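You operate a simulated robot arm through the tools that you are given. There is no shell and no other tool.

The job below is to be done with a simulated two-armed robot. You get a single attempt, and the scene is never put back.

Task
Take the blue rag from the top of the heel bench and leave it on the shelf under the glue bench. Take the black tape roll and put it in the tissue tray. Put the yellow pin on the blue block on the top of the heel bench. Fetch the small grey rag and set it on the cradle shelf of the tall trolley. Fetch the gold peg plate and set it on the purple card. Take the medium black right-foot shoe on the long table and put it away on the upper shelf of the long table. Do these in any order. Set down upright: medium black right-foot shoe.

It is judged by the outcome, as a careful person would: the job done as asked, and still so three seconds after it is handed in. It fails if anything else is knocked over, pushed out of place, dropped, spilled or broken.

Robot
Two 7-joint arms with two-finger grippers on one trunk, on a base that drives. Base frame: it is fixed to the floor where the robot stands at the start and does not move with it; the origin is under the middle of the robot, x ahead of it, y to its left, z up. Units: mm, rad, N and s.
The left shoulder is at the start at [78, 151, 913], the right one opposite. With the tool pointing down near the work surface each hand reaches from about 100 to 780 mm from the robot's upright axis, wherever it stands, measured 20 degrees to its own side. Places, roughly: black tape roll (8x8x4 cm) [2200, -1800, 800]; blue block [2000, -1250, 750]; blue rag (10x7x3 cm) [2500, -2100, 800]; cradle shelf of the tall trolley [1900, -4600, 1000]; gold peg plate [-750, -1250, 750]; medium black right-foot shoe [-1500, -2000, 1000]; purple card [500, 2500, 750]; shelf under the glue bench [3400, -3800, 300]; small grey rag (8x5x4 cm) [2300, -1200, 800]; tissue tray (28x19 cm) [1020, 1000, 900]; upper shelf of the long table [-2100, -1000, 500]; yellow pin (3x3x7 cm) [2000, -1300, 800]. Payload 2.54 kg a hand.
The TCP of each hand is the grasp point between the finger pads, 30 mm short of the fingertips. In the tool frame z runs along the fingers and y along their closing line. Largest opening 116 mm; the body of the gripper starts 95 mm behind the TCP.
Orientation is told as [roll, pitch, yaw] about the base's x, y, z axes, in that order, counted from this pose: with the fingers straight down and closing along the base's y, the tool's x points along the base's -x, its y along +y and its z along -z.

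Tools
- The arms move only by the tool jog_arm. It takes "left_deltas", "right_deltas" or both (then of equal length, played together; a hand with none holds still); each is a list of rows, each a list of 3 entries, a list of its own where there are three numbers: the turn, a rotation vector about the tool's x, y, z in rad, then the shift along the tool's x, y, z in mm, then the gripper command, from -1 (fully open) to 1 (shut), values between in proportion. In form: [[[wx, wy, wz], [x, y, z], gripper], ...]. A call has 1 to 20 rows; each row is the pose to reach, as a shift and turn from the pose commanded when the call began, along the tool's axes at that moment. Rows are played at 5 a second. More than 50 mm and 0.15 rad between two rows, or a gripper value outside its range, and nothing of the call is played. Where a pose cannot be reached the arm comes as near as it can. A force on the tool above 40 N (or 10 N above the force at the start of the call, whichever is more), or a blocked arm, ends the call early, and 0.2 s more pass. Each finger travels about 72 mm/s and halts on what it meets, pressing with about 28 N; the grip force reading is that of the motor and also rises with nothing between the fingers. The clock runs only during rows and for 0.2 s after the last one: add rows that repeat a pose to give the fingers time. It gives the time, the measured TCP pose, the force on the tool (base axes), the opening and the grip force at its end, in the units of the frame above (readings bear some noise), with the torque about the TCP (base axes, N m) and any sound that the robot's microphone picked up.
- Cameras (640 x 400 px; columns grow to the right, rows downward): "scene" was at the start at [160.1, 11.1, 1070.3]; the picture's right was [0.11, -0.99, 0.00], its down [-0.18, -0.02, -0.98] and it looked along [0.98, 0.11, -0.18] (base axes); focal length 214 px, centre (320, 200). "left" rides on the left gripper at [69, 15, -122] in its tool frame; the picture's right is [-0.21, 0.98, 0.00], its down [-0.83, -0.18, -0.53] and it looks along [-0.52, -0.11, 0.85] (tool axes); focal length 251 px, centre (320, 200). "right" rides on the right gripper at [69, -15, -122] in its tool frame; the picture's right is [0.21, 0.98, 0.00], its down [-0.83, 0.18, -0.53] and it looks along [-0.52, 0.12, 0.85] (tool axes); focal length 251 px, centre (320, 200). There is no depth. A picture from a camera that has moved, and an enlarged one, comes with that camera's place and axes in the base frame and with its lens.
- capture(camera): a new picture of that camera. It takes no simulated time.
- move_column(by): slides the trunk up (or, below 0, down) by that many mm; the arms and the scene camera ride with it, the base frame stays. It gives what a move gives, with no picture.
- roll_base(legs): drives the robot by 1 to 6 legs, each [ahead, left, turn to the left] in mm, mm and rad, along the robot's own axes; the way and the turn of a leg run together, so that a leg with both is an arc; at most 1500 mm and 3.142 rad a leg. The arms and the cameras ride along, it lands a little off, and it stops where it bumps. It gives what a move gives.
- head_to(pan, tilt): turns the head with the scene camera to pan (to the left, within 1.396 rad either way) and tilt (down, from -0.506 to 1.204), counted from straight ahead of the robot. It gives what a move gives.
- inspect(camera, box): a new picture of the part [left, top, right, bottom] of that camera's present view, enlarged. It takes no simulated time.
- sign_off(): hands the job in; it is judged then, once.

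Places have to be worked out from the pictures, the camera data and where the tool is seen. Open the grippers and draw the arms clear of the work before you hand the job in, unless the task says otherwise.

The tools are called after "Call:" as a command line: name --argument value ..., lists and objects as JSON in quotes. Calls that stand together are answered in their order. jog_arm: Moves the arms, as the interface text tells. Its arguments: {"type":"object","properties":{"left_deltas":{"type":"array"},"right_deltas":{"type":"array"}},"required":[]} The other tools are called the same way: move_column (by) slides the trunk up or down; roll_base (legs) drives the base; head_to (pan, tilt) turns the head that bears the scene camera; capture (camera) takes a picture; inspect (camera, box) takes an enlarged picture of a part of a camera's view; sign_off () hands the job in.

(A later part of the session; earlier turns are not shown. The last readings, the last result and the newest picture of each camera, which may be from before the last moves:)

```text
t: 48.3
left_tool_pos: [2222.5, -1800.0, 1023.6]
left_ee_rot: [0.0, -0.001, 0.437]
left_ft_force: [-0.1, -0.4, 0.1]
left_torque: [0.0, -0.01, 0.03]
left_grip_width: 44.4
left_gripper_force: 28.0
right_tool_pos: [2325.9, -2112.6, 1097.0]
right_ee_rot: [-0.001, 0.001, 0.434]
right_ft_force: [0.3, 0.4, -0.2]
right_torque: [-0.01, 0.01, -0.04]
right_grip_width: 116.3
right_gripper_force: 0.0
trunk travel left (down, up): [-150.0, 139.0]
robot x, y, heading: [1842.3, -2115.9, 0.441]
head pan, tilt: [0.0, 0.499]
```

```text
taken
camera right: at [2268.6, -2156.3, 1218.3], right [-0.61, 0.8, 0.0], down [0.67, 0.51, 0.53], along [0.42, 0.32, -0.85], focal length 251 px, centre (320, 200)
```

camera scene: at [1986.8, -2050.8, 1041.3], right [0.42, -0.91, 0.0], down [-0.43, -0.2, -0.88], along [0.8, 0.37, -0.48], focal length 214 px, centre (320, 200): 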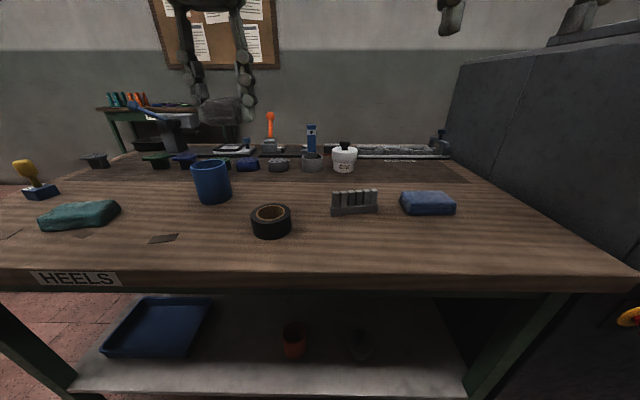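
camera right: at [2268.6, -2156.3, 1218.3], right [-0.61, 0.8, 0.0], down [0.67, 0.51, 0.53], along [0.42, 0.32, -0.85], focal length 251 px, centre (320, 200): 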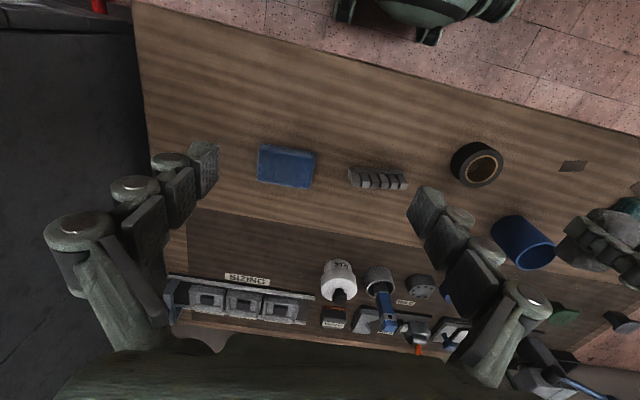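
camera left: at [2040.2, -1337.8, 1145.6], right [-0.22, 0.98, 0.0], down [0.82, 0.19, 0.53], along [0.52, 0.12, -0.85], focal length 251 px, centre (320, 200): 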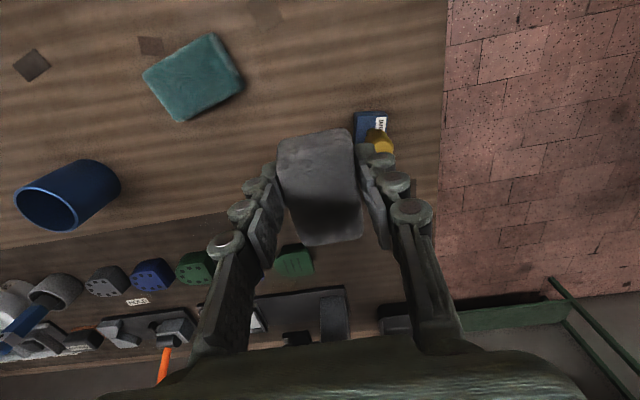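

The blue rag lies at about (2445,-2090), its long side across. Before I grasp it I want to see the glue bench's under-shelf and the trolley, so I turn the head right.

Call:
head_to --pan -1.1 --tilt 0.2

Call:
capture --camera "scene"

```text
t: 49.6
left_tool_pos: [2220.9, -1800.4, 1023.7]
left_ee_rot: [0.0, 0.0, 0.436]
left_ft_force: [0.4, -0.5, -0.9]
left_torque: [-0.01, 0.04, -0.01]
left_grip_width: 44.9
left_gripper_force: 28.3
right_tool_pos: [2324.5, -2112.0, 1097.5]
right_ee_rot: [0.0, 0.0, 0.434]
right_ft_force: [-0.2, 0.0, 0.2]
right_torque: [-0.04, 0.01, -0.01]
right_grip_width: 115.9
right_gripper_force: 0.0
trunk travel left (down, up): [-150.0, 139.0]
robot x, y, heading: [1842.5, -2119.3, 0.437]
head pan, tilt: [-1.1, 0.201]
```

```text
taken
camera scene: at [1977.8, -2146.5, 1068.9], right [-0.61, -0.79, 0.0], down [-0.16, 0.12, -0.98], along [0.77, -0.6, -0.2], focal length 214 px, centre (320, 200)
```

scene: 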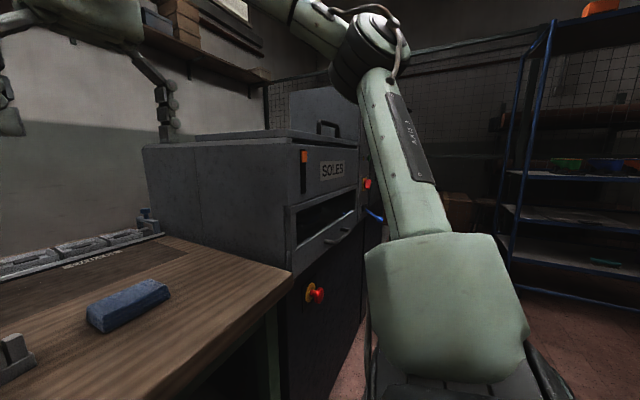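

The soles machine hides the glue bench from here. I plan to grip the blue rag along its length with the hand tilted about 40° forward, so that it can later lie flat on the low shelf; first I yaw the hand 7° and move nearer.

Call:
head_to --pan -0.4 --tilt 0.6

Call:
jog_arm --right_deltas '[[[0, 0, -0.06], [0, 0, 30], -1], [[0, 0, -0.12], [0, 0, 70], -1], [[0, 0, -0.12], [0, 0, 110], -1], [[0, 0, -0.12], [0, 0, 110], -1]]'

Call:
jog_arm --right_deltas '[[[0, -0.14, 0], [0, 0, 0], -1], [[0, -0.28, 0], [0, 0, 0], -1], [[0, -0.42, 0], [0, 0, 0], -1], [[0, -0.56, 0], [0, 0, 0], -1], [[0, -0.7, 0], [0, 0, 0], -1], [[0, -0.7, 0], [0, 0, 0], -1]]'

Call:
capture --camera "right"

Call:
capture --camera "scene"

```text
t: 50.7
left_tool_pos: [2221.8, -1799.8, 1023.3]
left_ee_rot: [0.001, 0.0, 0.437]
left_ft_force: [0.2, 0.9, 0.1]
left_torque: [-0.01, 0.02, 0.02]
left_grip_width: 45.0
left_gripper_force: 28.5
right_tool_pos: [2325.7, -2113.3, 1097.6]
right_ee_rot: [0.001, 0.001, 0.434]
right_ft_force: [-1.2, -0.3, -0.3]
right_torque: [0.02, -0.04, 0.03]
right_grip_width: 115.9
right_gripper_force: 0.1
trunk travel left (down, up): [-150.0, 139.0]
robot x, y, heading: [1845.1, -2118.7, 0.44]
head pan, tilt: [-0.4, 0.6]
```

```text
t: 51.7
left_tool_pos: [2222.6, -1800.6, 1022.9]
left_ee_rot: [0.0, 0.0, 0.435]
left_ft_force: [0.2, -0.3, -0.6]
left_torque: [0.02, 0.05, -0.02]
left_grip_width: 44.7
left_gripper_force: 28.4
right_tool_pos: [2323.8, -2113.1, 984.0]
right_ee_rot: [0.0, 0.0, 0.554]
right_ft_force: [0.1, 0.8, -0.4]
right_torque: [0.01, 0.02, -0.01]
right_grip_width: 115.9
right_gripper_force: 0.1
trunk travel left (down, up): [-150.0, 139.0]
robot x, y, heading: [1840.4, -2119.7, 0.435]
head pan, tilt: [-0.4, 0.6]
```

```text
t: 53.1
left_tool_pos: [2221.9, -1799.7, 1024.3]
left_ee_rot: [0.001, -0.002, 0.434]
left_ft_force: [0.5, -0.5, -0.6]
left_torque: [0.02, 0.0, 0.01]
left_grip_width: 44.8
left_gripper_force: 28.3
right_tool_pos: [2324.4, -2112.8, 986.1]
right_ee_rot: [0.003, -0.704, 0.554]
right_ft_force: [-0.9, 0.2, 0.2]
right_torque: [0.01, 0.02, -0.02]
right_grip_width: 115.8
right_gripper_force: 0.0
trunk travel left (down, up): [-150.0, 139.0]
robot x, y, heading: [1845.1, -2116.6, 0.437]
head pan, tilt: [-0.4, 0.6]
```

```text
taken
camera right: at [2220.8, -2195.5, 1034.0], right [-0.65, 0.74, -0.14], down [0.15, 0.3, 0.94], along [0.74, 0.6, -0.31], focal length 251 px, centre (320, 200)
```

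right: 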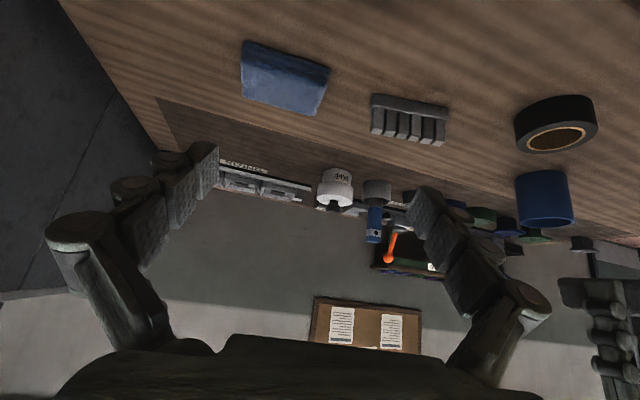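

```text
taken
camera scene: at [1992.7, -2086.0, 1032.2], right [0.04, -1.0, 0.0], down [-0.56, -0.02, -0.83], along [0.82, 0.03, -0.56], focal length 214 px, centre (320, 200)
```

scene: 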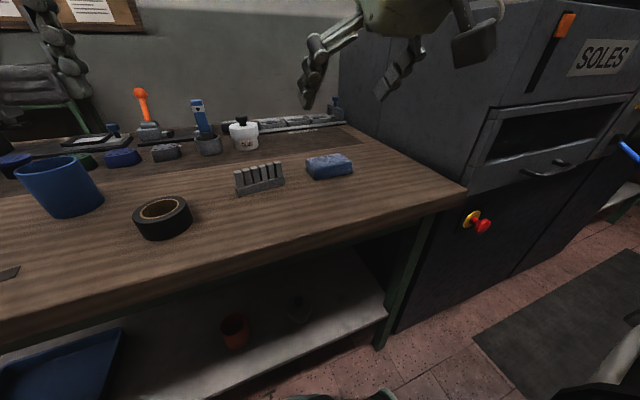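

I enlarge the right wrist view to get the rag's corners and yaw.

Call:
inspect --camera "right" --box '[210, 20, 370, 120]'

Call:
inspect --camera "scene" --box '[280, 130, 380, 192]'

```text
4.00 times, centred on (290, 70) of right
camera zoom: at [2220.8, -2195.5, 1034.0], right [-0.65, 0.74, -0.14], down [0.15, 0.3, 0.94], along [0.74, 0.6, -0.31], focal length 1006 px, centre (440, 720)
```

zoom: 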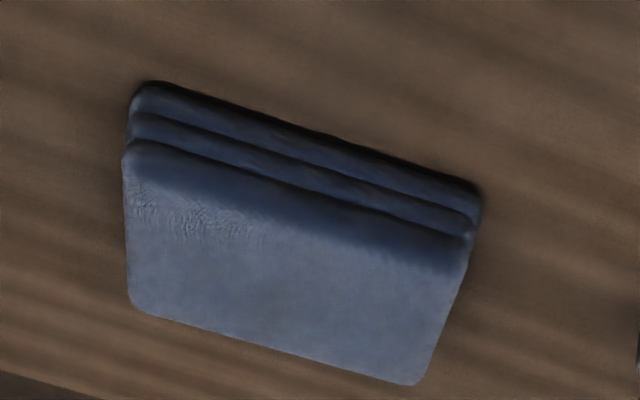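

```text
6.40 times, centred on (330, 161) of scene
camera zoom: at [1992.7, -2086.0, 1032.2], right [0.04, -1.0, 0.0], down [-0.56, -0.02, -0.83], along [0.82, 0.03, -0.56], focal length 1373 px, centre (256, 450)
```

zoom: 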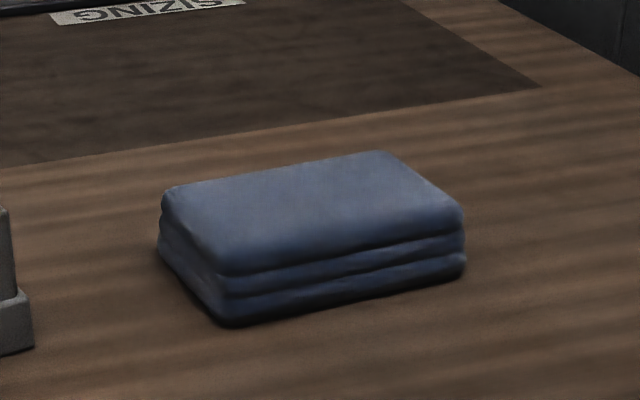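

The rag measures about 97x65 mm with its centre 126 mm ahead and 47 mm right of the TCP, its long axis about 3.4° off the hand's closing line. I correct the yaw and move to just above it.

Call:
jog_arm --right_deltas '[[[0.039, 0, 0.046], [-3, -12, 40], -1], [[0.039, 0, 0.046], [-6, -24, 80], -1], [[0.039, 0, 0.046], [-9, -36, 120], -1], [[0.039, 0, 0.046], [-12, -47, 155], -1], [[0.039, 0, 0.046], [-12, -47, 155], -1]]'

Call:
capture --camera "right"

Call:
inspect --camera "scene" --box '[240, 100, 400, 200]'

```text
t: 54.3
left_tool_pos: [2221.3, -1799.9, 1023.0]
left_ee_rot: [-0.001, 0.0, 0.436]
left_ft_force: [-0.8, 0.0, 0.0]
left_torque: [0.0, 0.0, 0.0]
left_grip_width: 44.8
left_gripper_force: 27.9
right_tool_pos: [2442.7, -2095.5, 876.4]
right_ee_rot: [0.0, -0.702, 0.494]
right_ft_force: [-0.4, 0.5, 0.0]
right_torque: [-0.02, 0.01, -0.03]
right_grip_width: 116.0
right_gripper_force: 0.1
trunk travel left (down, up): [-150.0, 139.0]
robot x, y, heading: [1840.6, -2115.1, 0.434]
head pan, tilt: [-0.4, 0.6]
```

```text
taken
camera right: at [2334.3, -2171.4, 923.7], right [-0.61, 0.78, -0.14], down [0.17, 0.3, 0.94], along [0.78, 0.55, -0.31], focal length 251 px, centre (320, 200)
```

right: 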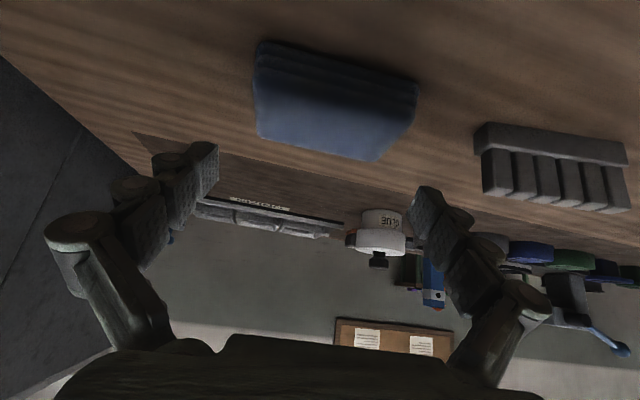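

```text
4.00 times, centred on (320, 150) of scene
camera zoom: at [1992.7, -2086.0, 1032.2], right [0.04, -1.0, 0.0], down [-0.56, -0.02, -0.83], along [0.82, 0.03, -0.56], focal length 858 px, centre (320, 400)
```

zoom: 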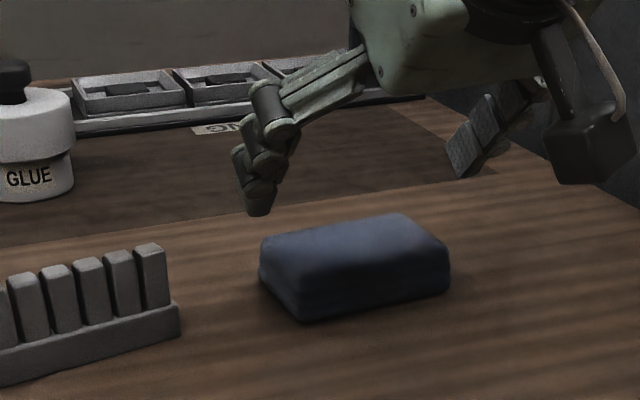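

The rag is centred (1 mm off) and aligned under the hand. I go down to TCP z≈829 and 8 mm ahead.

Call:
jog_arm --right_deltas '[[[0, 0, 0], [6, 1, 14], -1], [[0, 0, 0], [13, 1, 26], -1], [[0, 0, 0], [20, 1, 35], -1], [[0, 0, 0], [24, 1, 41], -1], [[0, 0, 0], [24, 1, 41], -1]]'

Call:
capture --camera "right"

Call:
inspect --camera "scene" --box '[240, 100, 400, 200]'

```text
t: 55.5
left_tool_pos: [2221.6, -1799.9, 1022.9]
left_ee_rot: [0.0, -0.001, 0.436]
left_ft_force: [-0.4, -0.7, -0.2]
left_torque: [0.01, -0.02, -0.02]
left_grip_width: 44.9
left_gripper_force: 27.5
right_tool_pos: [2448.8, -2091.2, 829.1]
right_ee_rot: [0.0, -0.7, 0.492]
right_ft_force: [-1.0, -0.1, 0.5]
right_torque: [0.01, -0.01, 0.02]
right_grip_width: 115.8
right_gripper_force: 0.1
trunk travel left (down, up): [-150.0, 139.0]
robot x, y, heading: [1843.7, -2118.6, 0.442]
head pan, tilt: [-0.4, 0.6]
```

```text
taken
camera right: at [2341.1, -2167.0, 877.7], right [-0.61, 0.78, -0.14], down [0.17, 0.3, 0.94], along [0.78, 0.55, -0.31], focal length 251 px, centre (320, 200)
```

right: 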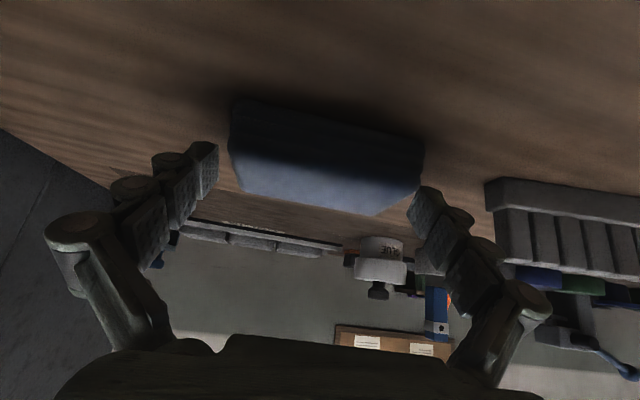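

```text
4.00 times, centred on (320, 150) of scene
camera zoom: at [1992.7, -2086.0, 1032.2], right [0.04, -1.0, 0.0], down [-0.56, -0.02, -0.83], along [0.82, 0.03, -0.56], focal length 858 px, centre (320, 400)
```

zoom: 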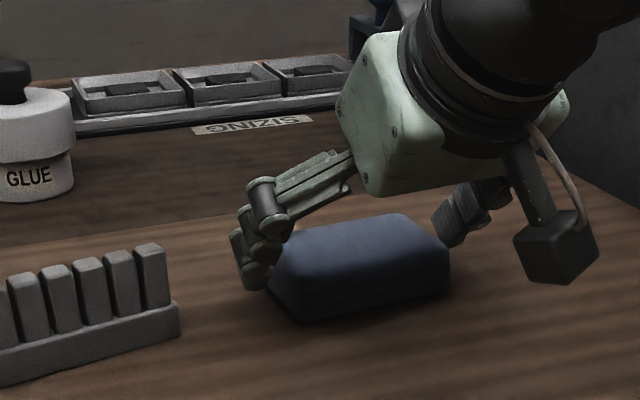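

The fingers straddle the rag's sides. I close and lift.

Call:
jog_arm --right_deltas '[[[0, 0, 0], [0, 0, 0], 0], [[0, 0, 0], [0, 0, 0], 1], [[0, 0, 0], [0, 0, 0], 1], [[0, 0, 0], [0, 0, 0], 1]]'

Call:
jog_arm --right_deltas '[[[0, 0, 0], [-13, 0, -15], 1], [[0, 0, 0], [-26, 0, -30], 1], [[0, 0, 0], [-52, 0, -61], 1], [[0, 0, 0], [-78, 0, -91], 1], [[0, 0, 0], [-104, 0, -122], 1]]'

Call:
capture --camera "right"

Call:
capture --camera "scene"

```text
t: 56.5
left_tool_pos: [2221.8, -1799.6, 1023.8]
left_ee_rot: [0.0, 0.0, 0.436]
left_ft_force: [0.3, 0.2, -0.7]
left_torque: [-0.02, 0.01, -0.04]
left_grip_width: 44.9
left_gripper_force: 28.1
right_tool_pos: [2449.1, -2090.4, 829.5]
right_ee_rot: [0.0, -0.702, 0.493]
right_ft_force: [-0.1, -0.6, 1.5]
right_torque: [-0.01, -0.03, -0.03]
right_grip_width: 98.8
right_gripper_force: 28.0
trunk travel left (down, up): [-150.0, 139.0]
robot x, y, heading: [1844.4, -2122.4, 0.436]
head pan, tilt: [-0.4, 0.6]
```

```text
t: 57.7
left_tool_pos: [2220.0, -1799.8, 1023.6]
left_ee_rot: [-0.001, -0.001, 0.437]
left_ft_force: [0.3, -0.3, 0.0]
left_torque: [-0.02, -0.02, 0.01]
left_grip_width: 44.6
left_gripper_force: 28.2
right_tool_pos: [2449.0, -2090.7, 988.8]
right_ee_rot: [-0.001, -0.7, 0.496]
right_ft_force: [-0.1, 0.1, -0.1]
right_torque: [0.01, 0.01, 0.0]
right_grip_width: 98.9
right_gripper_force: 28.0
trunk travel left (down, up): [-150.0, 139.0]
robot x, y, heading: [1844.2, -2118.0, 0.436]
head pan, tilt: [-0.4, 0.6]
```

```text
taken
camera right: at [2340.1, -2165.7, 1037.9], right [-0.61, 0.78, -0.14], down [0.17, 0.3, 0.94], along [0.78, 0.55, -0.31], focal length 251 px, centre (320, 200)
```

right: 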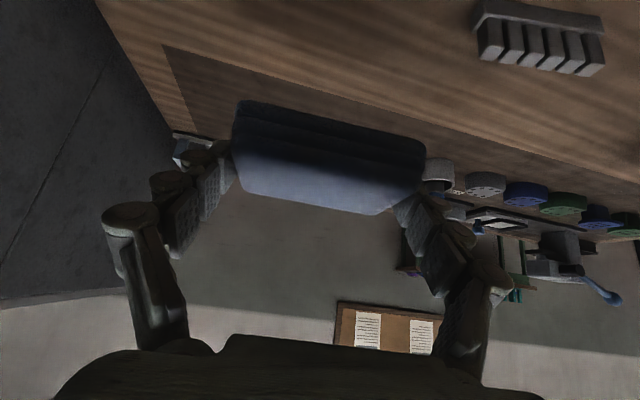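

```text
taken
camera scene: at [1992.5, -2086.0, 1032.2], right [0.04, -1.0, 0.0], down [-0.56, -0.02, -0.83], along [0.82, 0.03, -0.56], focal length 214 px, centre (320, 200)
```

scene: 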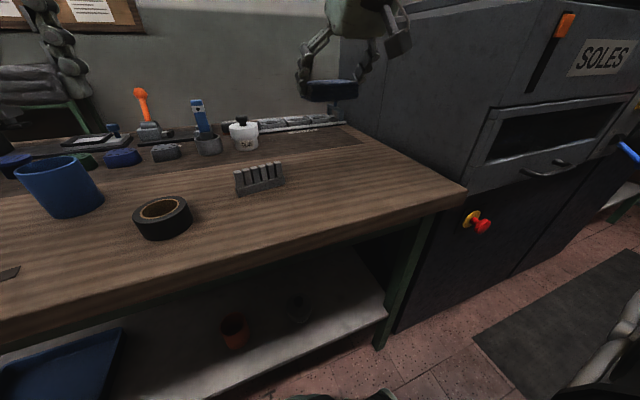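

Both rags are held. I draw the right hand in, back off from the bench and drive toward the open floor to see the glue bench and the trolley.

Call:
jog_arm --right_deltas '[[[0, 0, 0], [30, 0, -38], 1], [[0, 0, 0], [60, 0, -76], 1], [[0, 0, 0], [90, 0, -114], 1], [[0, 0, 0], [120, 0, -150], 1], [[0, 0, 0], [120, 0, -150], 1]]'

Call:
roll_base --legs '[[-450, 0, 0], [0, -1000, 0], [0, 0, -1.2]]'

Call:
head_to --pan 0 --tilt 0.25

Call:
capture --camera "scene"

```text
t: 58.9
left_tool_pos: [2222.0, -1799.8, 1023.8]
left_ee_rot: [0.0, -0.001, 0.436]
left_ft_force: [0.3, -0.2, -0.5]
left_torque: [0.02, 0.0, 0.0]
left_grip_width: 44.4
left_gripper_force: 27.9
right_tool_pos: [2283.3, -2180.3, 1027.2]
right_ee_rot: [-0.001, -0.7, 0.494]
right_ft_force: [-0.2, -0.6, -0.3]
right_torque: [0.0, -0.03, 0.01]
right_grip_width: 99.2
right_gripper_force: 28.1
trunk travel left (down, up): [-150.0, 139.0]
robot x, y, heading: [1839.1, -2117.9, 0.433]
head pan, tilt: [-0.4, 0.6]
```

```text
t: 74.4
left_tool_pos: [2273.8, -3483.2, 1024.5]
left_ee_rot: [0.001, 0.0, -0.797]
left_ft_force: [-0.2, -0.3, 1.2]
left_torque: [-0.01, 0.0, 0.0]
left_grip_width: 44.9
left_gripper_force: 27.8
right_tool_pos: [1934.6, -3665.1, 1027.4]
right_ee_rot: [-0.001, -0.699, -0.741]
right_ft_force: [0.9, -0.8, -0.5]
right_torque: [-0.01, 0.0, -0.02]
right_grip_width: 99.1
right_gripper_force: 27.6
trunk travel left (down, up): [-150.0, 139.0]
robot x, y, heading: [1845.3, -3228.3, -0.795]
head pan, tilt: [-0.4, 0.6]
```

```text
t: 75.2
left_tool_pos: [2273.8, -3483.0, 1022.9]
left_ee_rot: [0.0, 0.001, -0.797]
left_ft_force: [-0.3, -0.5, -1.1]
left_torque: [-0.01, 0.02, 0.01]
left_grip_width: 44.7
left_gripper_force: 28.2
right_tool_pos: [1933.3, -3666.4, 1027.8]
right_ee_rot: [0.0, -0.7, -0.742]
right_ft_force: [0.3, -1.0, -0.7]
right_torque: [0.01, -0.04, 0.04]
right_grip_width: 98.9
right_gripper_force: 28.5
trunk travel left (down, up): [-150.0, 139.0]
robot x, y, heading: [1847.6, -3230.3, -0.8]
head pan, tilt: [0.0, 0.25]
```

```text
taken
camera scene: at [1958.9, -3345.6, 1064.3], right [-0.72, -0.7, 0.0], down [-0.17, 0.18, -0.97], along [0.68, -0.69, -0.25], focal length 214 px, centre (320, 200)
```

scene: 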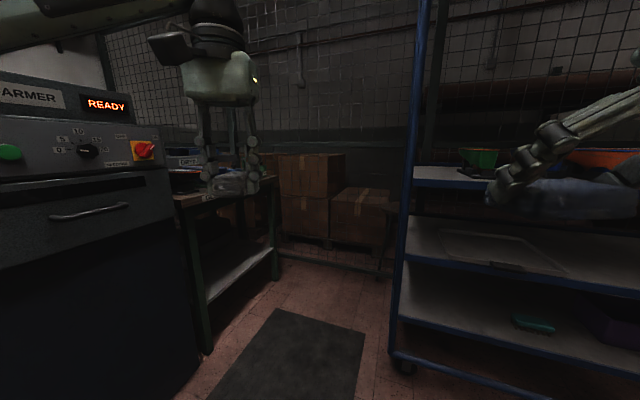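

The trolley stands on the right and the glue bench behind the warmer machine on the left. I look both ways for detail.

Call:
head_to --pan 0.45 --tilt 0.45

Call:
capture --camera "scene"

Call:
head_to --pan -0.6 --tilt 0.2

Call:
capture --camera "scene"

```text
t: 76.1
left_tool_pos: [2272.7, -3483.0, 1023.1]
left_ee_rot: [-0.001, 0.001, -0.798]
left_ft_force: [0.1, -0.1, -0.1]
left_torque: [0.0, 0.0, 0.0]
left_grip_width: 44.7
left_gripper_force: 27.9
right_tool_pos: [1934.3, -3665.4, 1028.5]
right_ee_rot: [0.002, -0.7, -0.741]
right_ft_force: [-0.6, 0.3, -0.3]
right_torque: [0.0, 0.01, 0.02]
right_grip_width: 98.9
right_gripper_force: 27.7
trunk travel left (down, up): [-150.0, 139.0]
robot x, y, heading: [1847.5, -3233.6, -0.799]
head pan, tilt: [0.45, 0.45]
```

```text
taken
camera scene: at [1980.1, -3310.1, 1045.8], right [-0.34, -0.94, 0.0], down [-0.41, 0.15, -0.9], along [0.85, -0.31, -0.43], focal length 214 px, centre (320, 200)
```

scene: 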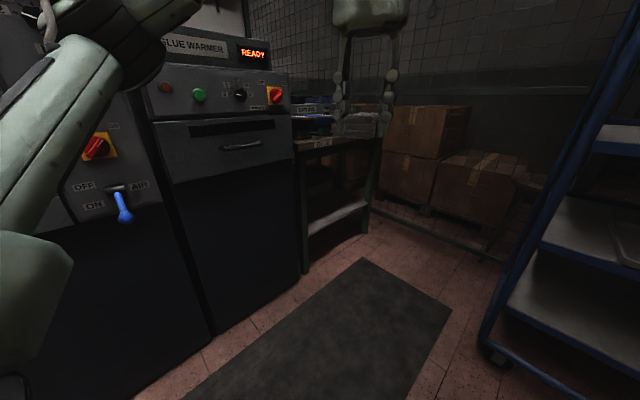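

```text
t: 77.4
left_tool_pos: [2272.3, -3482.2, 1022.6]
left_ee_rot: [0.001, 0.0, -0.796]
left_ft_force: [-0.1, -0.7, 0.9]
left_torque: [-0.01, -0.01, 0.0]
left_grip_width: 44.8
left_gripper_force: 28.2
right_tool_pos: [1934.2, -3667.1, 1027.4]
right_ee_rot: [-0.001, -0.7, -0.74]
right_ft_force: [0.3, 0.4, -0.5]
right_torque: [-0.05, 0.0, 0.02]
right_grip_width: 98.9
right_gripper_force: 27.9
trunk travel left (down, up): [-150.0, 139.0]
robot x, y, heading: [1845.7, -3230.1, -0.796]
head pan, tilt: [-0.6, 0.201]
```

```text
taken
camera scene: at [1909.8, -3370.5, 1068.9], right [-0.98, -0.17, 0.0], down [-0.03, 0.2, -0.98], along [0.17, -0.97, -0.2], focal length 214 px, centre (320, 200)
```

scene: 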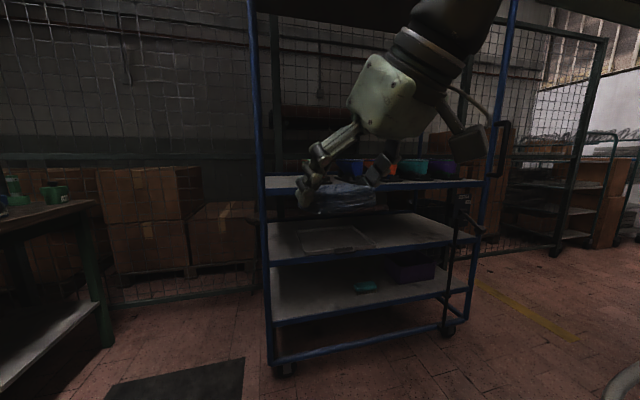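

The trolley's front runs from about (2247,-4236) to (1319,-4650), turned by the same 24° as the benches. I enlarge its shelves to find the cradle shelf.

Call:
inspect --camera "scene" --box '[240, 80, 500, 242]'

Call:
head_to --pan -0.6 --tilt -0.3

Call:
capture --camera "scene"

```text
2.46 times, centred on (370, 161) of scene
camera zoom: at [1909.8, -3370.5, 1068.9], right [-0.98, -0.17, 0.0], down [-0.03, 0.2, -0.98], along [0.17, -0.97, -0.2], focal length 528 px, centre (197, 296)
```

zoom: 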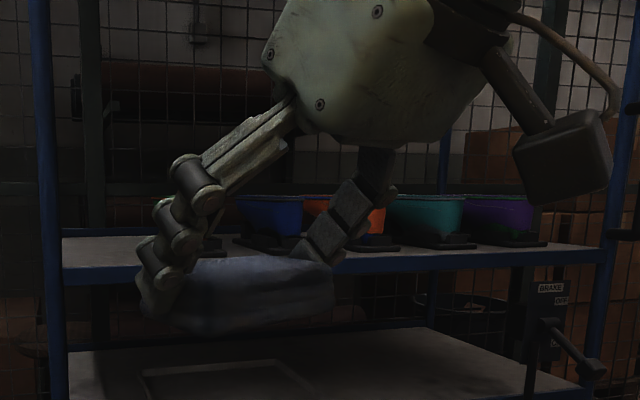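

```text
t: 78.4
left_tool_pos: [2273.6, -3482.2, 1024.7]
left_ee_rot: [-0.001, -0.001, -0.798]
left_ft_force: [-0.3, -0.5, 0.3]
left_torque: [0.01, 0.0, 0.0]
left_grip_width: 44.7
left_gripper_force: 28.0
right_tool_pos: [1934.0, -3666.1, 1027.9]
right_ee_rot: [0.0, -0.701, -0.741]
right_ft_force: [-0.1, 0.3, -0.3]
right_torque: [0.02, -0.01, 0.01]
right_grip_width: 98.8
right_gripper_force: 28.6
trunk travel left (down, up): [-150.0, 139.0]
robot x, y, heading: [1847.0, -3229.6, -0.798]
head pan, tilt: [-0.6, -0.3]
```

```text
taken
camera scene: at [1907.3, -3356.2, 1112.8], right [-0.99, -0.17, 0.0], down [0.05, -0.29, -0.96], along [0.16, -0.94, 0.29], focal length 214 px, centre (320, 200)
```

scene: 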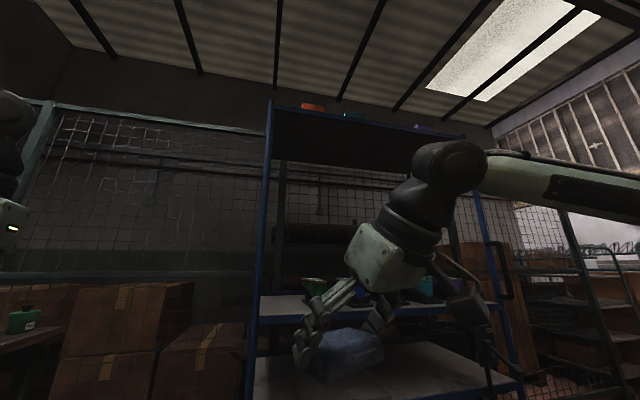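

The shelf at z≈950 with coloured bins in dark holders should be the cradle shelf. I draw the right hand in a little, turn square to the trolley and drive near it for a better view.

Call:
jog_arm --right_deltas '[[[0, 0, 0], [3, 0, -42], 1], [[0, 0, 0], [7, 0, -84], 1], [[0, 0, 0], [7, 0, -84], 1]]'

Call:
roll_base --legs '[[0, 0, -0.354], [0, -474, 0], [350, 0, 0]]'

Call:
head_to --pan 0.15 --tilt 0.2

Call:
capture --camera "scene"

Call:
capture --camera "left"

```text
t: 79.2
left_tool_pos: [2272.6, -3482.6, 1023.6]
left_ee_rot: [0.0, -0.001, -0.797]
left_ft_force: [-0.2, 0.3, -0.4]
left_torque: [-0.01, 0.01, 0.02]
left_grip_width: 44.8
left_gripper_force: 27.7
right_tool_pos: [1891.2, -3625.0, 1087.9]
right_ee_rot: [0.002, -0.701, -0.738]
right_ft_force: [0.0, 0.2, 0.3]
right_torque: [-0.01, -0.03, 0.0]
right_grip_width: 98.6
right_gripper_force: 28.1
trunk travel left (down, up): [-150.0, 139.0]
robot x, y, heading: [1846.7, -3232.3, -0.801]
head pan, tilt: [-0.6, -0.3]
```

```text
t: 87.2
left_tool_pos: [1860.5, -4121.8, 1024.2]
left_ee_rot: [-0.002, 0.0, -1.153]
left_ft_force: [-0.1, -0.7, -0.3]
left_torque: [0.03, 0.01, 0.02]
left_grip_width: 44.7
left_gripper_force: 27.6
right_tool_pos: [1453.9, -4123.3, 1086.8]
right_ee_rot: [0.0, -0.699, -1.096]
right_ft_force: [0.0, 0.6, -1.0]
right_torque: [0.01, -0.04, -0.02]
right_grip_width: 98.8
right_gripper_force: 27.6
trunk travel left (down, up): [-150.0, 139.0]
robot x, y, heading: [1544.8, -3737.6, -1.153]
head pan, tilt: [-0.6, -0.3]
```

```text
t: 88.3
left_tool_pos: [1859.6, -4122.5, 1024.5]
left_ee_rot: [0.001, 0.001, -1.154]
left_ft_force: [0.1, -1.3, -0.5]
left_torque: [0.01, -0.01, -0.02]
left_grip_width: 44.7
left_gripper_force: 28.3
right_tool_pos: [1453.0, -4123.5, 1088.1]
right_ee_rot: [-0.001, -0.702, -1.096]
right_ft_force: [0.0, 0.8, -0.4]
right_torque: [-0.01, 0.04, -0.01]
right_grip_width: 98.7
right_gripper_force: 28.1
trunk travel left (down, up): [-150.0, 139.0]
robot x, y, heading: [1549.8, -3736.1, -1.155]
head pan, tilt: [0.15, 0.201]
```

```text
taken
camera scene: at [1625.8, -3877.8, 1069.0], right [-0.84, -0.54, 0.0], down [-0.11, 0.17, -0.98], along [0.53, -0.83, -0.2], focal length 214 px, centre (320, 200)
```

scene: 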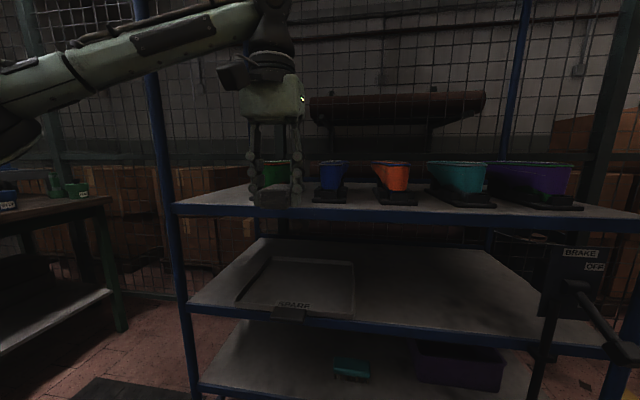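

```text
taken
camera left: at [1846.2, -4053.1, 1145.5], right [0.98, 0.2, 0.0], down [0.17, -0.83, 0.53], along [0.11, -0.52, -0.85], focal length 251 px, centre (320, 200)
```

left: 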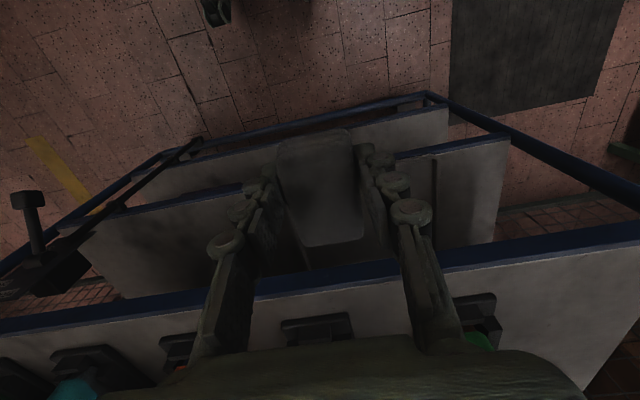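

The coloured bins sit in dark cradles, so this is the cradle shelf. I raise the trunk for a better look down onto it and find a free place for the rag.

Call:
move_column --by 135

Call:
roll_base --legs '[[100, 0, 0]]'

Call:
head_to --pan 0.35 --tilt 0.45

Call:
capture --camera "scene"

Call:
capture --camera "left"

```text
t: 90.0
left_tool_pos: [1860.2, -4122.5, 1159.0]
left_ee_rot: [0.001, 0.0, -1.153]
left_ft_force: [0.5, -0.2, 0.1]
left_torque: [0.0, -0.04, 0.0]
left_grip_width: 44.7
left_gripper_force: 27.8
right_tool_pos: [1452.6, -4123.2, 1223.0]
right_ee_rot: [-0.001, -0.699, -1.096]
right_ft_force: [1.0, 1.0, 0.0]
right_torque: [0.0, -0.01, 0.01]
right_grip_width: 98.9
right_gripper_force: 28.4
trunk travel left (down, up): [-285.0, 4.0]
robot x, y, heading: [1547.3, -3735.0, -1.151]
head pan, tilt: [0.15, 0.201]
```

```text
t: 91.1
left_tool_pos: [1901.7, -4216.3, 1158.8]
left_ee_rot: [-0.001, 0.003, -1.155]
left_ft_force: [-0.3, 0.0, -0.6]
left_torque: [0.04, 0.04, 0.0]
left_grip_width: 44.8
left_gripper_force: 28.1
right_tool_pos: [1494.2, -4216.8, 1222.8]
right_ee_rot: [0.002, -0.702, -1.096]
right_ft_force: [0.2, -0.5, -0.4]
right_torque: [0.04, 0.03, 0.02]
right_grip_width: 98.7
right_gripper_force: 28.4
trunk travel left (down, up): [-285.0, 4.0]
robot x, y, heading: [1586.3, -3830.9, -1.156]
head pan, tilt: [0.15, 0.201]
```

```text
t: 91.9
left_tool_pos: [1900.8, -4214.7, 1159.1]
left_ee_rot: [0.001, 0.001, -1.153]
left_ft_force: [-0.3, -1.3, -0.4]
left_torque: [0.02, -0.01, 0.0]
left_grip_width: 44.6
left_gripper_force: 28.0
right_tool_pos: [1493.6, -4216.3, 1222.3]
right_ee_rot: [0.0, -0.702, -1.097]
right_ft_force: [-0.2, 0.3, 0.1]
right_torque: [-0.03, 0.02, 0.0]
right_grip_width: 98.9
right_gripper_force: 28.0
trunk travel left (down, up): [-285.0, 4.0]
robot x, y, heading: [1589.1, -3832.2, -1.156]
head pan, tilt: [0.351, 0.45]
```

```text
taken
camera scene: at [1680.4, -3957.4, 1180.8], right [-0.72, -0.69, 0.0], down [-0.3, 0.31, -0.9], along [0.63, -0.65, -0.43], focal length 214 px, centre (320, 200)
```

scene: 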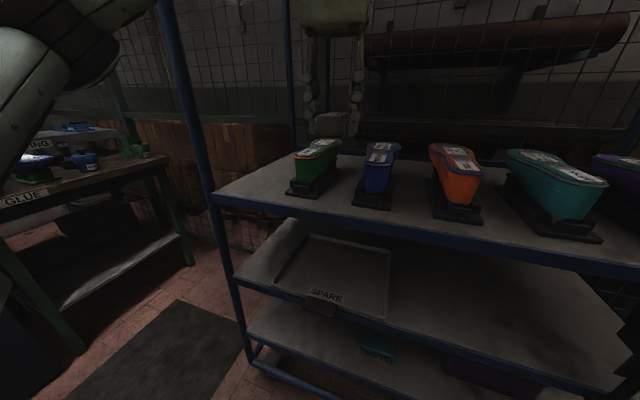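

```text
taken
camera left: at [1886.9, -4145.2, 1280.5], right [0.98, 0.2, 0.0], down [0.17, -0.83, 0.53], along [0.11, -0.52, -0.85], focal length 251 px, centre (320, 200)
```

left: 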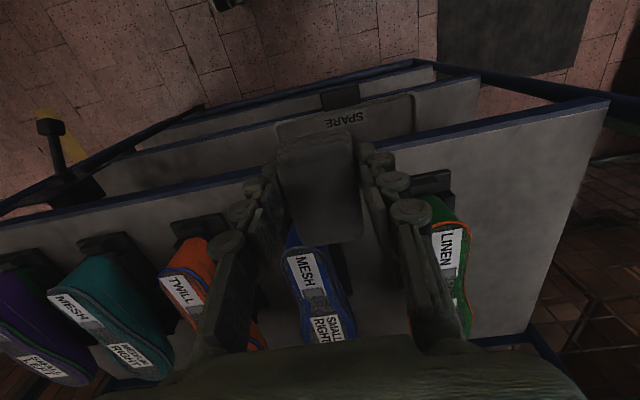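

The left end of the shelf beside the green shoe is free, but reaching it from the front would bring the left forearm near the corner post. I tuck the left hand, turn, and drive to the trolley's left end so the arm enters through the open end.

Call:
jog_arm --left_deltas '[[[0, 0, 0], [40, 0, 0], 1], [[0, 0, 0], [80, 0, 0], 1], [[0, 0, 0], [120, 0, 0], 1], [[0, 0, 0], [155, 0, 0], 1], [[0, 0, 0], [155, 0, 0], 1]]'

Call:
roll_base --legs '[[-80, 0, 0], [0, 0, -1.57]]'

Call:
head_to --pan 0.9 --tilt 0.5

Call:
capture --camera "scene"

```text
t: 93.1
left_tool_pos: [1840.0, -4074.5, 1159.1]
left_ee_rot: [0.0, -0.001, -1.152]
left_ft_force: [-0.3, -0.3, -0.4]
left_torque: [0.0, 0.01, 0.0]
left_grip_width: 44.6
left_gripper_force: 28.1
right_tool_pos: [1494.2, -4215.1, 1223.7]
right_ee_rot: [0.001, -0.701, -1.097]
right_ft_force: [-0.9, 0.2, -0.4]
right_torque: [0.0, 0.0, -0.01]
right_grip_width: 98.8
right_gripper_force: 27.4
trunk travel left (down, up): [-285.0, 4.0]
robot x, y, heading: [1588.9, -3827.0, -1.151]
head pan, tilt: [0.351, 0.45]
```

```text
t: 98.1
left_tool_pos: [1311.6, -4006.2, 1159.9]
left_ee_rot: [0.0, 0.001, -2.727]
left_ft_force: [0.1, -0.2, 0.2]
left_torque: [0.0, -0.03, 0.0]
left_grip_width: 45.1
left_gripper_force: 27.6
right_tool_pos: [1171.3, -3658.7, 1223.1]
right_ee_rot: [0.0, -0.703, -2.669]
right_ft_force: [0.2, -0.7, -0.4]
right_torque: [0.03, -0.01, -0.02]
right_grip_width: 99.0
right_gripper_force: 28.2
trunk travel left (down, up): [-285.0, 4.0]
robot x, y, heading: [1555.0, -3755.7, -2.727]
head pan, tilt: [0.351, 0.45]
```

```text
t: 99.1
left_tool_pos: [1311.7, -4007.0, 1159.1]
left_ee_rot: [0.0, 0.0, -2.728]
left_ft_force: [0.1, 0.2, -0.7]
left_torque: [0.01, 0.0, -0.01]
left_grip_width: 44.8
left_gripper_force: 28.5
right_tool_pos: [1172.4, -3659.0, 1223.4]
right_ee_rot: [0.001, -0.701, -2.669]
right_ft_force: [-0.5, 0.1, -1.2]
right_torque: [-0.01, 0.02, 0.03]
right_grip_width: 98.6
right_gripper_force: 27.8
trunk travel left (down, up): [-285.0, 4.0]
robot x, y, heading: [1560.2, -3756.3, -2.727]
head pan, tilt: [0.901, 0.499]
```

```text
taken
camera scene: at [1470.9, -3870.3, 1176.3], right [-0.97, 0.25, 0.0], down [0.12, 0.46, -0.88], along [-0.22, -0.85, -0.48], focal length 214 px, centre (320, 200)
```

scene: 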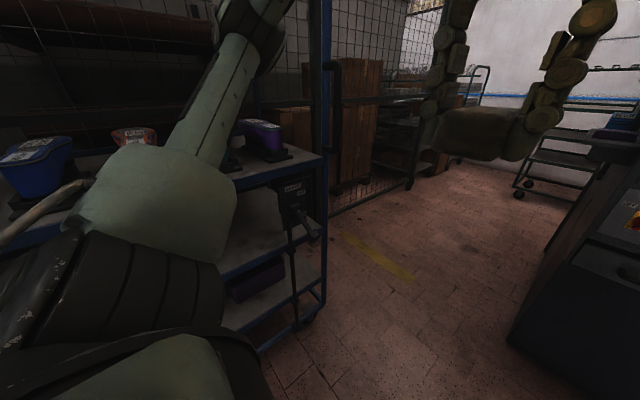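

The corridor between the trolley's left end and the machine is about 920 mm, enough for the base with the arms tucked. I back along it and then slide left.

Call:
roll_base --legs '[[-940, 0, 0], [0, 400, 0]]'

Call:
head_to --pan 0.5 --tilt 0.6

Call:
capture --camera "scene"

Call:
head_to --pan 1.39 --tilt 0.5

Call:
capture --camera "scene"

```text
t: 107.9
left_tool_pos: [2316.2, -3996.5, 1159.4]
left_ee_rot: [0.0, 0.001, -2.751]
left_ft_force: [0.1, 0.4, -0.4]
left_torque: [-0.01, 0.02, 0.01]
left_grip_width: 44.8
left_gripper_force: 28.1
right_tool_pos: [2186.3, -3645.8, 1223.2]
right_ee_rot: [0.0, -0.702, -2.692]
right_ft_force: [-0.1, 0.0, -0.5]
right_torque: [0.01, -0.01, -0.02]
right_grip_width: 98.6
right_gripper_force: 27.7
trunk travel left (down, up): [-285.0, 4.0]
robot x, y, heading: [2568.5, -3752.9, -2.753]
head pan, tilt: [0.901, 0.499]
```

```text
t: 108.8
left_tool_pos: [2317.1, -3997.9, 1160.5]
left_ee_rot: [0.0, -0.001, -2.75]
left_ft_force: [0.3, -0.4, -0.1]
left_torque: [-0.03, 0.0, 0.0]
left_grip_width: 44.8
left_gripper_force: 28.1
right_tool_pos: [2185.9, -3646.5, 1222.2]
right_ee_rot: [0.0, -0.7, -2.694]
right_ft_force: [0.1, 0.0, -0.1]
right_torque: [0.02, -0.02, 0.01]
right_grip_width: 98.7
right_gripper_force: 28.1
trunk travel left (down, up): [-285.0, 4.0]
robot x, y, heading: [2570.1, -3754.8, -2.751]
head pan, tilt: [0.499, 0.6]
```

```text
taken
camera scene: at [2449.3, -3845.9, 1167.2], right [-0.78, 0.63, 0.0], down [0.36, 0.44, -0.83], along [-0.52, -0.64, -0.56], focal length 214 px, centre (320, 200)
```

scene: 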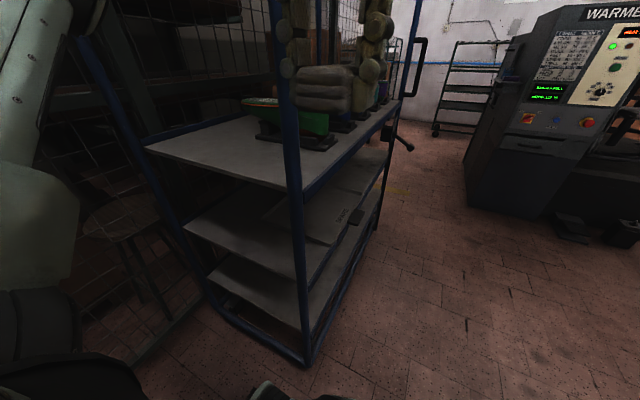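

```text
t: 110.0
left_tool_pos: [2316.8, -3997.4, 1159.7]
left_ee_rot: [0.001, 0.001, -2.752]
left_ft_force: [-0.2, -0.7, 0.1]
left_torque: [0.01, -0.04, -0.02]
left_grip_width: 44.7
left_gripper_force: 28.0
right_tool_pos: [2186.2, -3646.3, 1222.7]
right_ee_rot: [0.001, -0.702, -2.692]
right_ft_force: [1.1, -0.5, -0.6]
right_torque: [0.04, -0.04, -0.03]
right_grip_width: 98.8
right_gripper_force: 27.7
trunk travel left (down, up): [-285.0, 4.0]
robot x, y, heading: [2569.5, -3748.9, -2.751]
head pan, tilt: [1.389, 0.499]
```

```text
taken
camera scene: at [2523.7, -3866.1, 1176.3], right [-0.98, -0.21, 0.0], down [-0.1, 0.47, -0.88], along [0.18, -0.86, -0.48], focal length 214 px, centre (320, 200)
```

scene: 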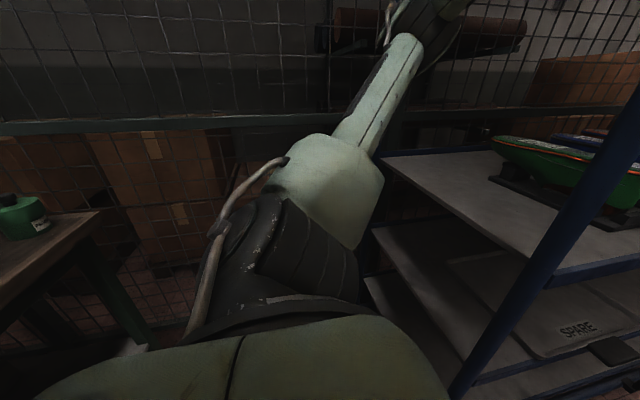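

The base stands 446 mm from the trolley's end and 219 mm before its front plane. I slide left 205 mm with a small heading fix, which lines the left arm up with the open end.

Call:
roll_base --legs '[[0, 205, 0.03]]'

Call:
head_to --pan 0.4 --tilt 0.4

Call:
capture --camera "scene"

Call:
capture --camera "left"

```text
t: 112.6
left_tool_pos: [2405.2, -4193.0, 1159.4]
left_ee_rot: [0.0, 0.0, -2.721]
left_ft_force: [0.7, 0.2, -0.9]
left_torque: [0.0, -0.01, 0.01]
left_grip_width: 44.9
left_gripper_force: 27.7
right_tool_pos: [2263.1, -3846.5, 1222.3]
right_ee_rot: [-0.001, -0.701, -2.662]
right_ft_force: [-0.2, 0.8, -0.4]
right_torque: [0.0, -0.01, -0.01]
right_grip_width: 98.9
right_gripper_force: 27.9
trunk travel left (down, up): [-285.0, 4.0]
robot x, y, heading: [2648.8, -3939.5, -2.718]
head pan, tilt: [1.389, 0.499]
```

```text
t: 113.8
left_tool_pos: [2405.6, -4192.3, 1158.3]
left_ee_rot: [-0.001, -0.001, -2.722]
left_ft_force: [0.3, -0.4, -0.6]
left_torque: [0.02, 0.04, 0.01]
left_grip_width: 44.6
left_gripper_force: 27.7
right_tool_pos: [2263.3, -3845.4, 1222.8]
right_ee_rot: [0.0, -0.701, -2.66]
right_ft_force: [-0.1, 0.6, 0.4]
right_torque: [0.02, 0.0, 0.05]
right_grip_width: 98.7
right_gripper_force: 27.7
trunk travel left (down, up): [-285.0, 4.0]
robot x, y, heading: [2650.9, -3936.5, -2.722]
head pan, tilt: [0.4, 0.4]
```

```text
taken
camera scene: at [2523.5, -4035.1, 1185.4], right [-0.73, 0.68, 0.0], down [0.27, 0.28, -0.92], along [-0.63, -0.67, -0.39], focal length 214 px, centre (320, 200)
```

scene: 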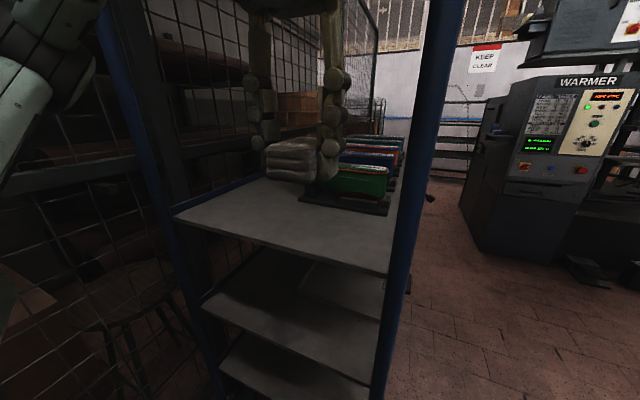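

```text
taken
camera left: at [2474.5, -4178.2, 1281.3], right [0.2, -0.98, 0.0], down [-0.83, -0.17, 0.53], along [-0.52, -0.11, -0.85], focal length 251 px, centre (320, 200)
```

left: 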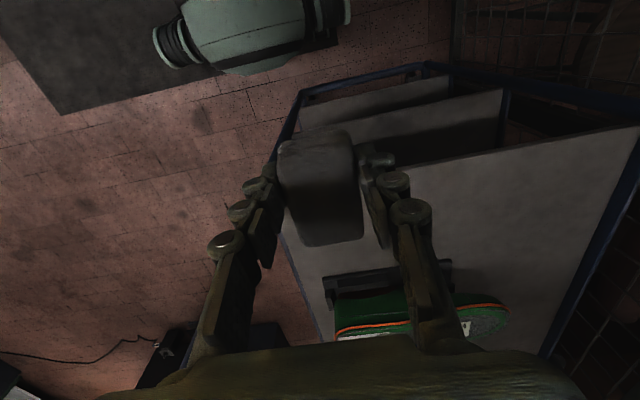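

The shelf's free space lies 105 to 311 mm ahead of the left TCP. I extend 205 mm ahead and 55 mm left at height, then look.

Call:
jog_arm --left_deltas '[[[0, 0, 0], [-40, 10, 0], 1], [[0, 0, 0], [-80, 20, 0], 1], [[0, 0, 0], [-120, 35, 0], 1], [[0, 0, 0], [-160, 45, 0], 1], [[0, 0, 0], [-203, 55, 0], 1], [[0, 0, 0], [-203, 55, 40], 1], [[0, 0, 0], [-203, 55, 80], 1], [[0, 0, 0], [-203, 55, 120], 1], [[0, 0, 0], [-203, 55, 140], 1], [[0, 0, 0], [-203, 55, 140], 1]]'

Call:
capture --camera "left"

Call:
capture --camera "scene"

```text
t: 116.0
left_tool_pos: [2243.6, -4326.0, 1018.0]
left_ee_rot: [-0.001, 0.002, -2.722]
left_ft_force: [0.1, -0.2, -1.1]
left_torque: [0.0, 0.03, 0.01]
left_grip_width: 45.0
left_gripper_force: 28.2
right_tool_pos: [2263.0, -3846.0, 1222.9]
right_ee_rot: [0.001, -0.703, -2.662]
right_ft_force: [-0.2, 0.2, -0.1]
right_torque: [0.03, -0.02, 0.03]
right_grip_width: 98.6
right_gripper_force: 28.0
trunk travel left (down, up): [-285.0, 4.0]
robot x, y, heading: [2646.8, -3941.8, -2.717]
head pan, tilt: [0.4, 0.4]
```

```text
taken
camera left: at [2312.7, -4311.4, 1140.6], right [0.2, -0.98, 0.0], down [-0.83, -0.17, 0.53], along [-0.52, -0.11, -0.85], focal length 251 px, centre (320, 200)
```

left: 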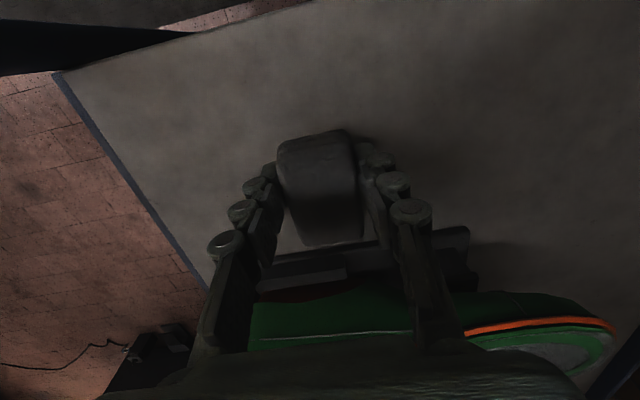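

```text
taken
camera scene: at [2523.5, -4035.0, 1185.4], right [-0.73, 0.68, 0.0], down [0.27, 0.28, -0.92], along [-0.63, -0.67, -0.39], focal length 214 px, centre (320, 200)
```

scene: 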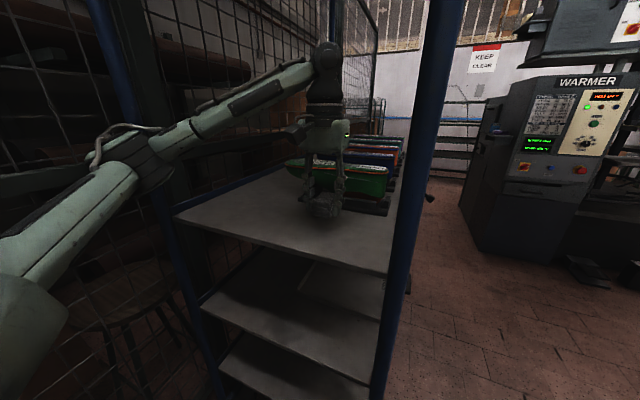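

The space under the hand is clear, with the cradle about 78 mm beyond the rag. I lower toward the shelf, expecting contact near TCP z≈978.

Call:
jog_arm --left_deltas '[[[0, 0, 0], [10, 0, 15], 1], [[0, 0, 0], [10, 0, 28], 1], [[0, 0, 0], [10, 0, 34], 1], [[0, 0, 0], [10, 0, 34], 1]]'

Call:
inspect --camera "scene" --box '[260, 140, 420, 240]'

```text
t: 117.0
left_tool_pos: [2253.3, -4321.5, 984.5]
left_ee_rot: [-0.001, -0.001, -2.721]
left_ft_force: [-0.5, -0.1, 0.3]
left_torque: [0.0, 0.0, 0.01]
left_grip_width: 44.8
left_gripper_force: 27.7
right_tool_pos: [2262.9, -3847.1, 1221.6]
right_ee_rot: [0.0, -0.701, -2.662]
right_ft_force: [0.1, 0.8, 0.2]
right_torque: [0.0, -0.01, 0.0]
right_grip_width: 98.8
right_gripper_force: 28.0
trunk travel left (down, up): [-285.0, 4.0]
robot x, y, heading: [2647.4, -3940.9, -2.718]
head pan, tilt: [0.4, 0.4]
```

```text
4.00 times, centred on (340, 190) of scene
camera zoom: at [2523.5, -4035.0, 1185.4], right [-0.73, 0.68, 0.0], down [0.27, 0.28, -0.92], along [-0.63, -0.67, -0.39], focal length 858 px, centre (240, 240)
```

zoom: 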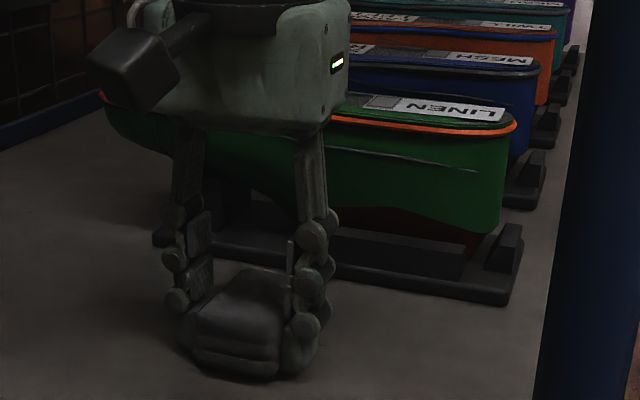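

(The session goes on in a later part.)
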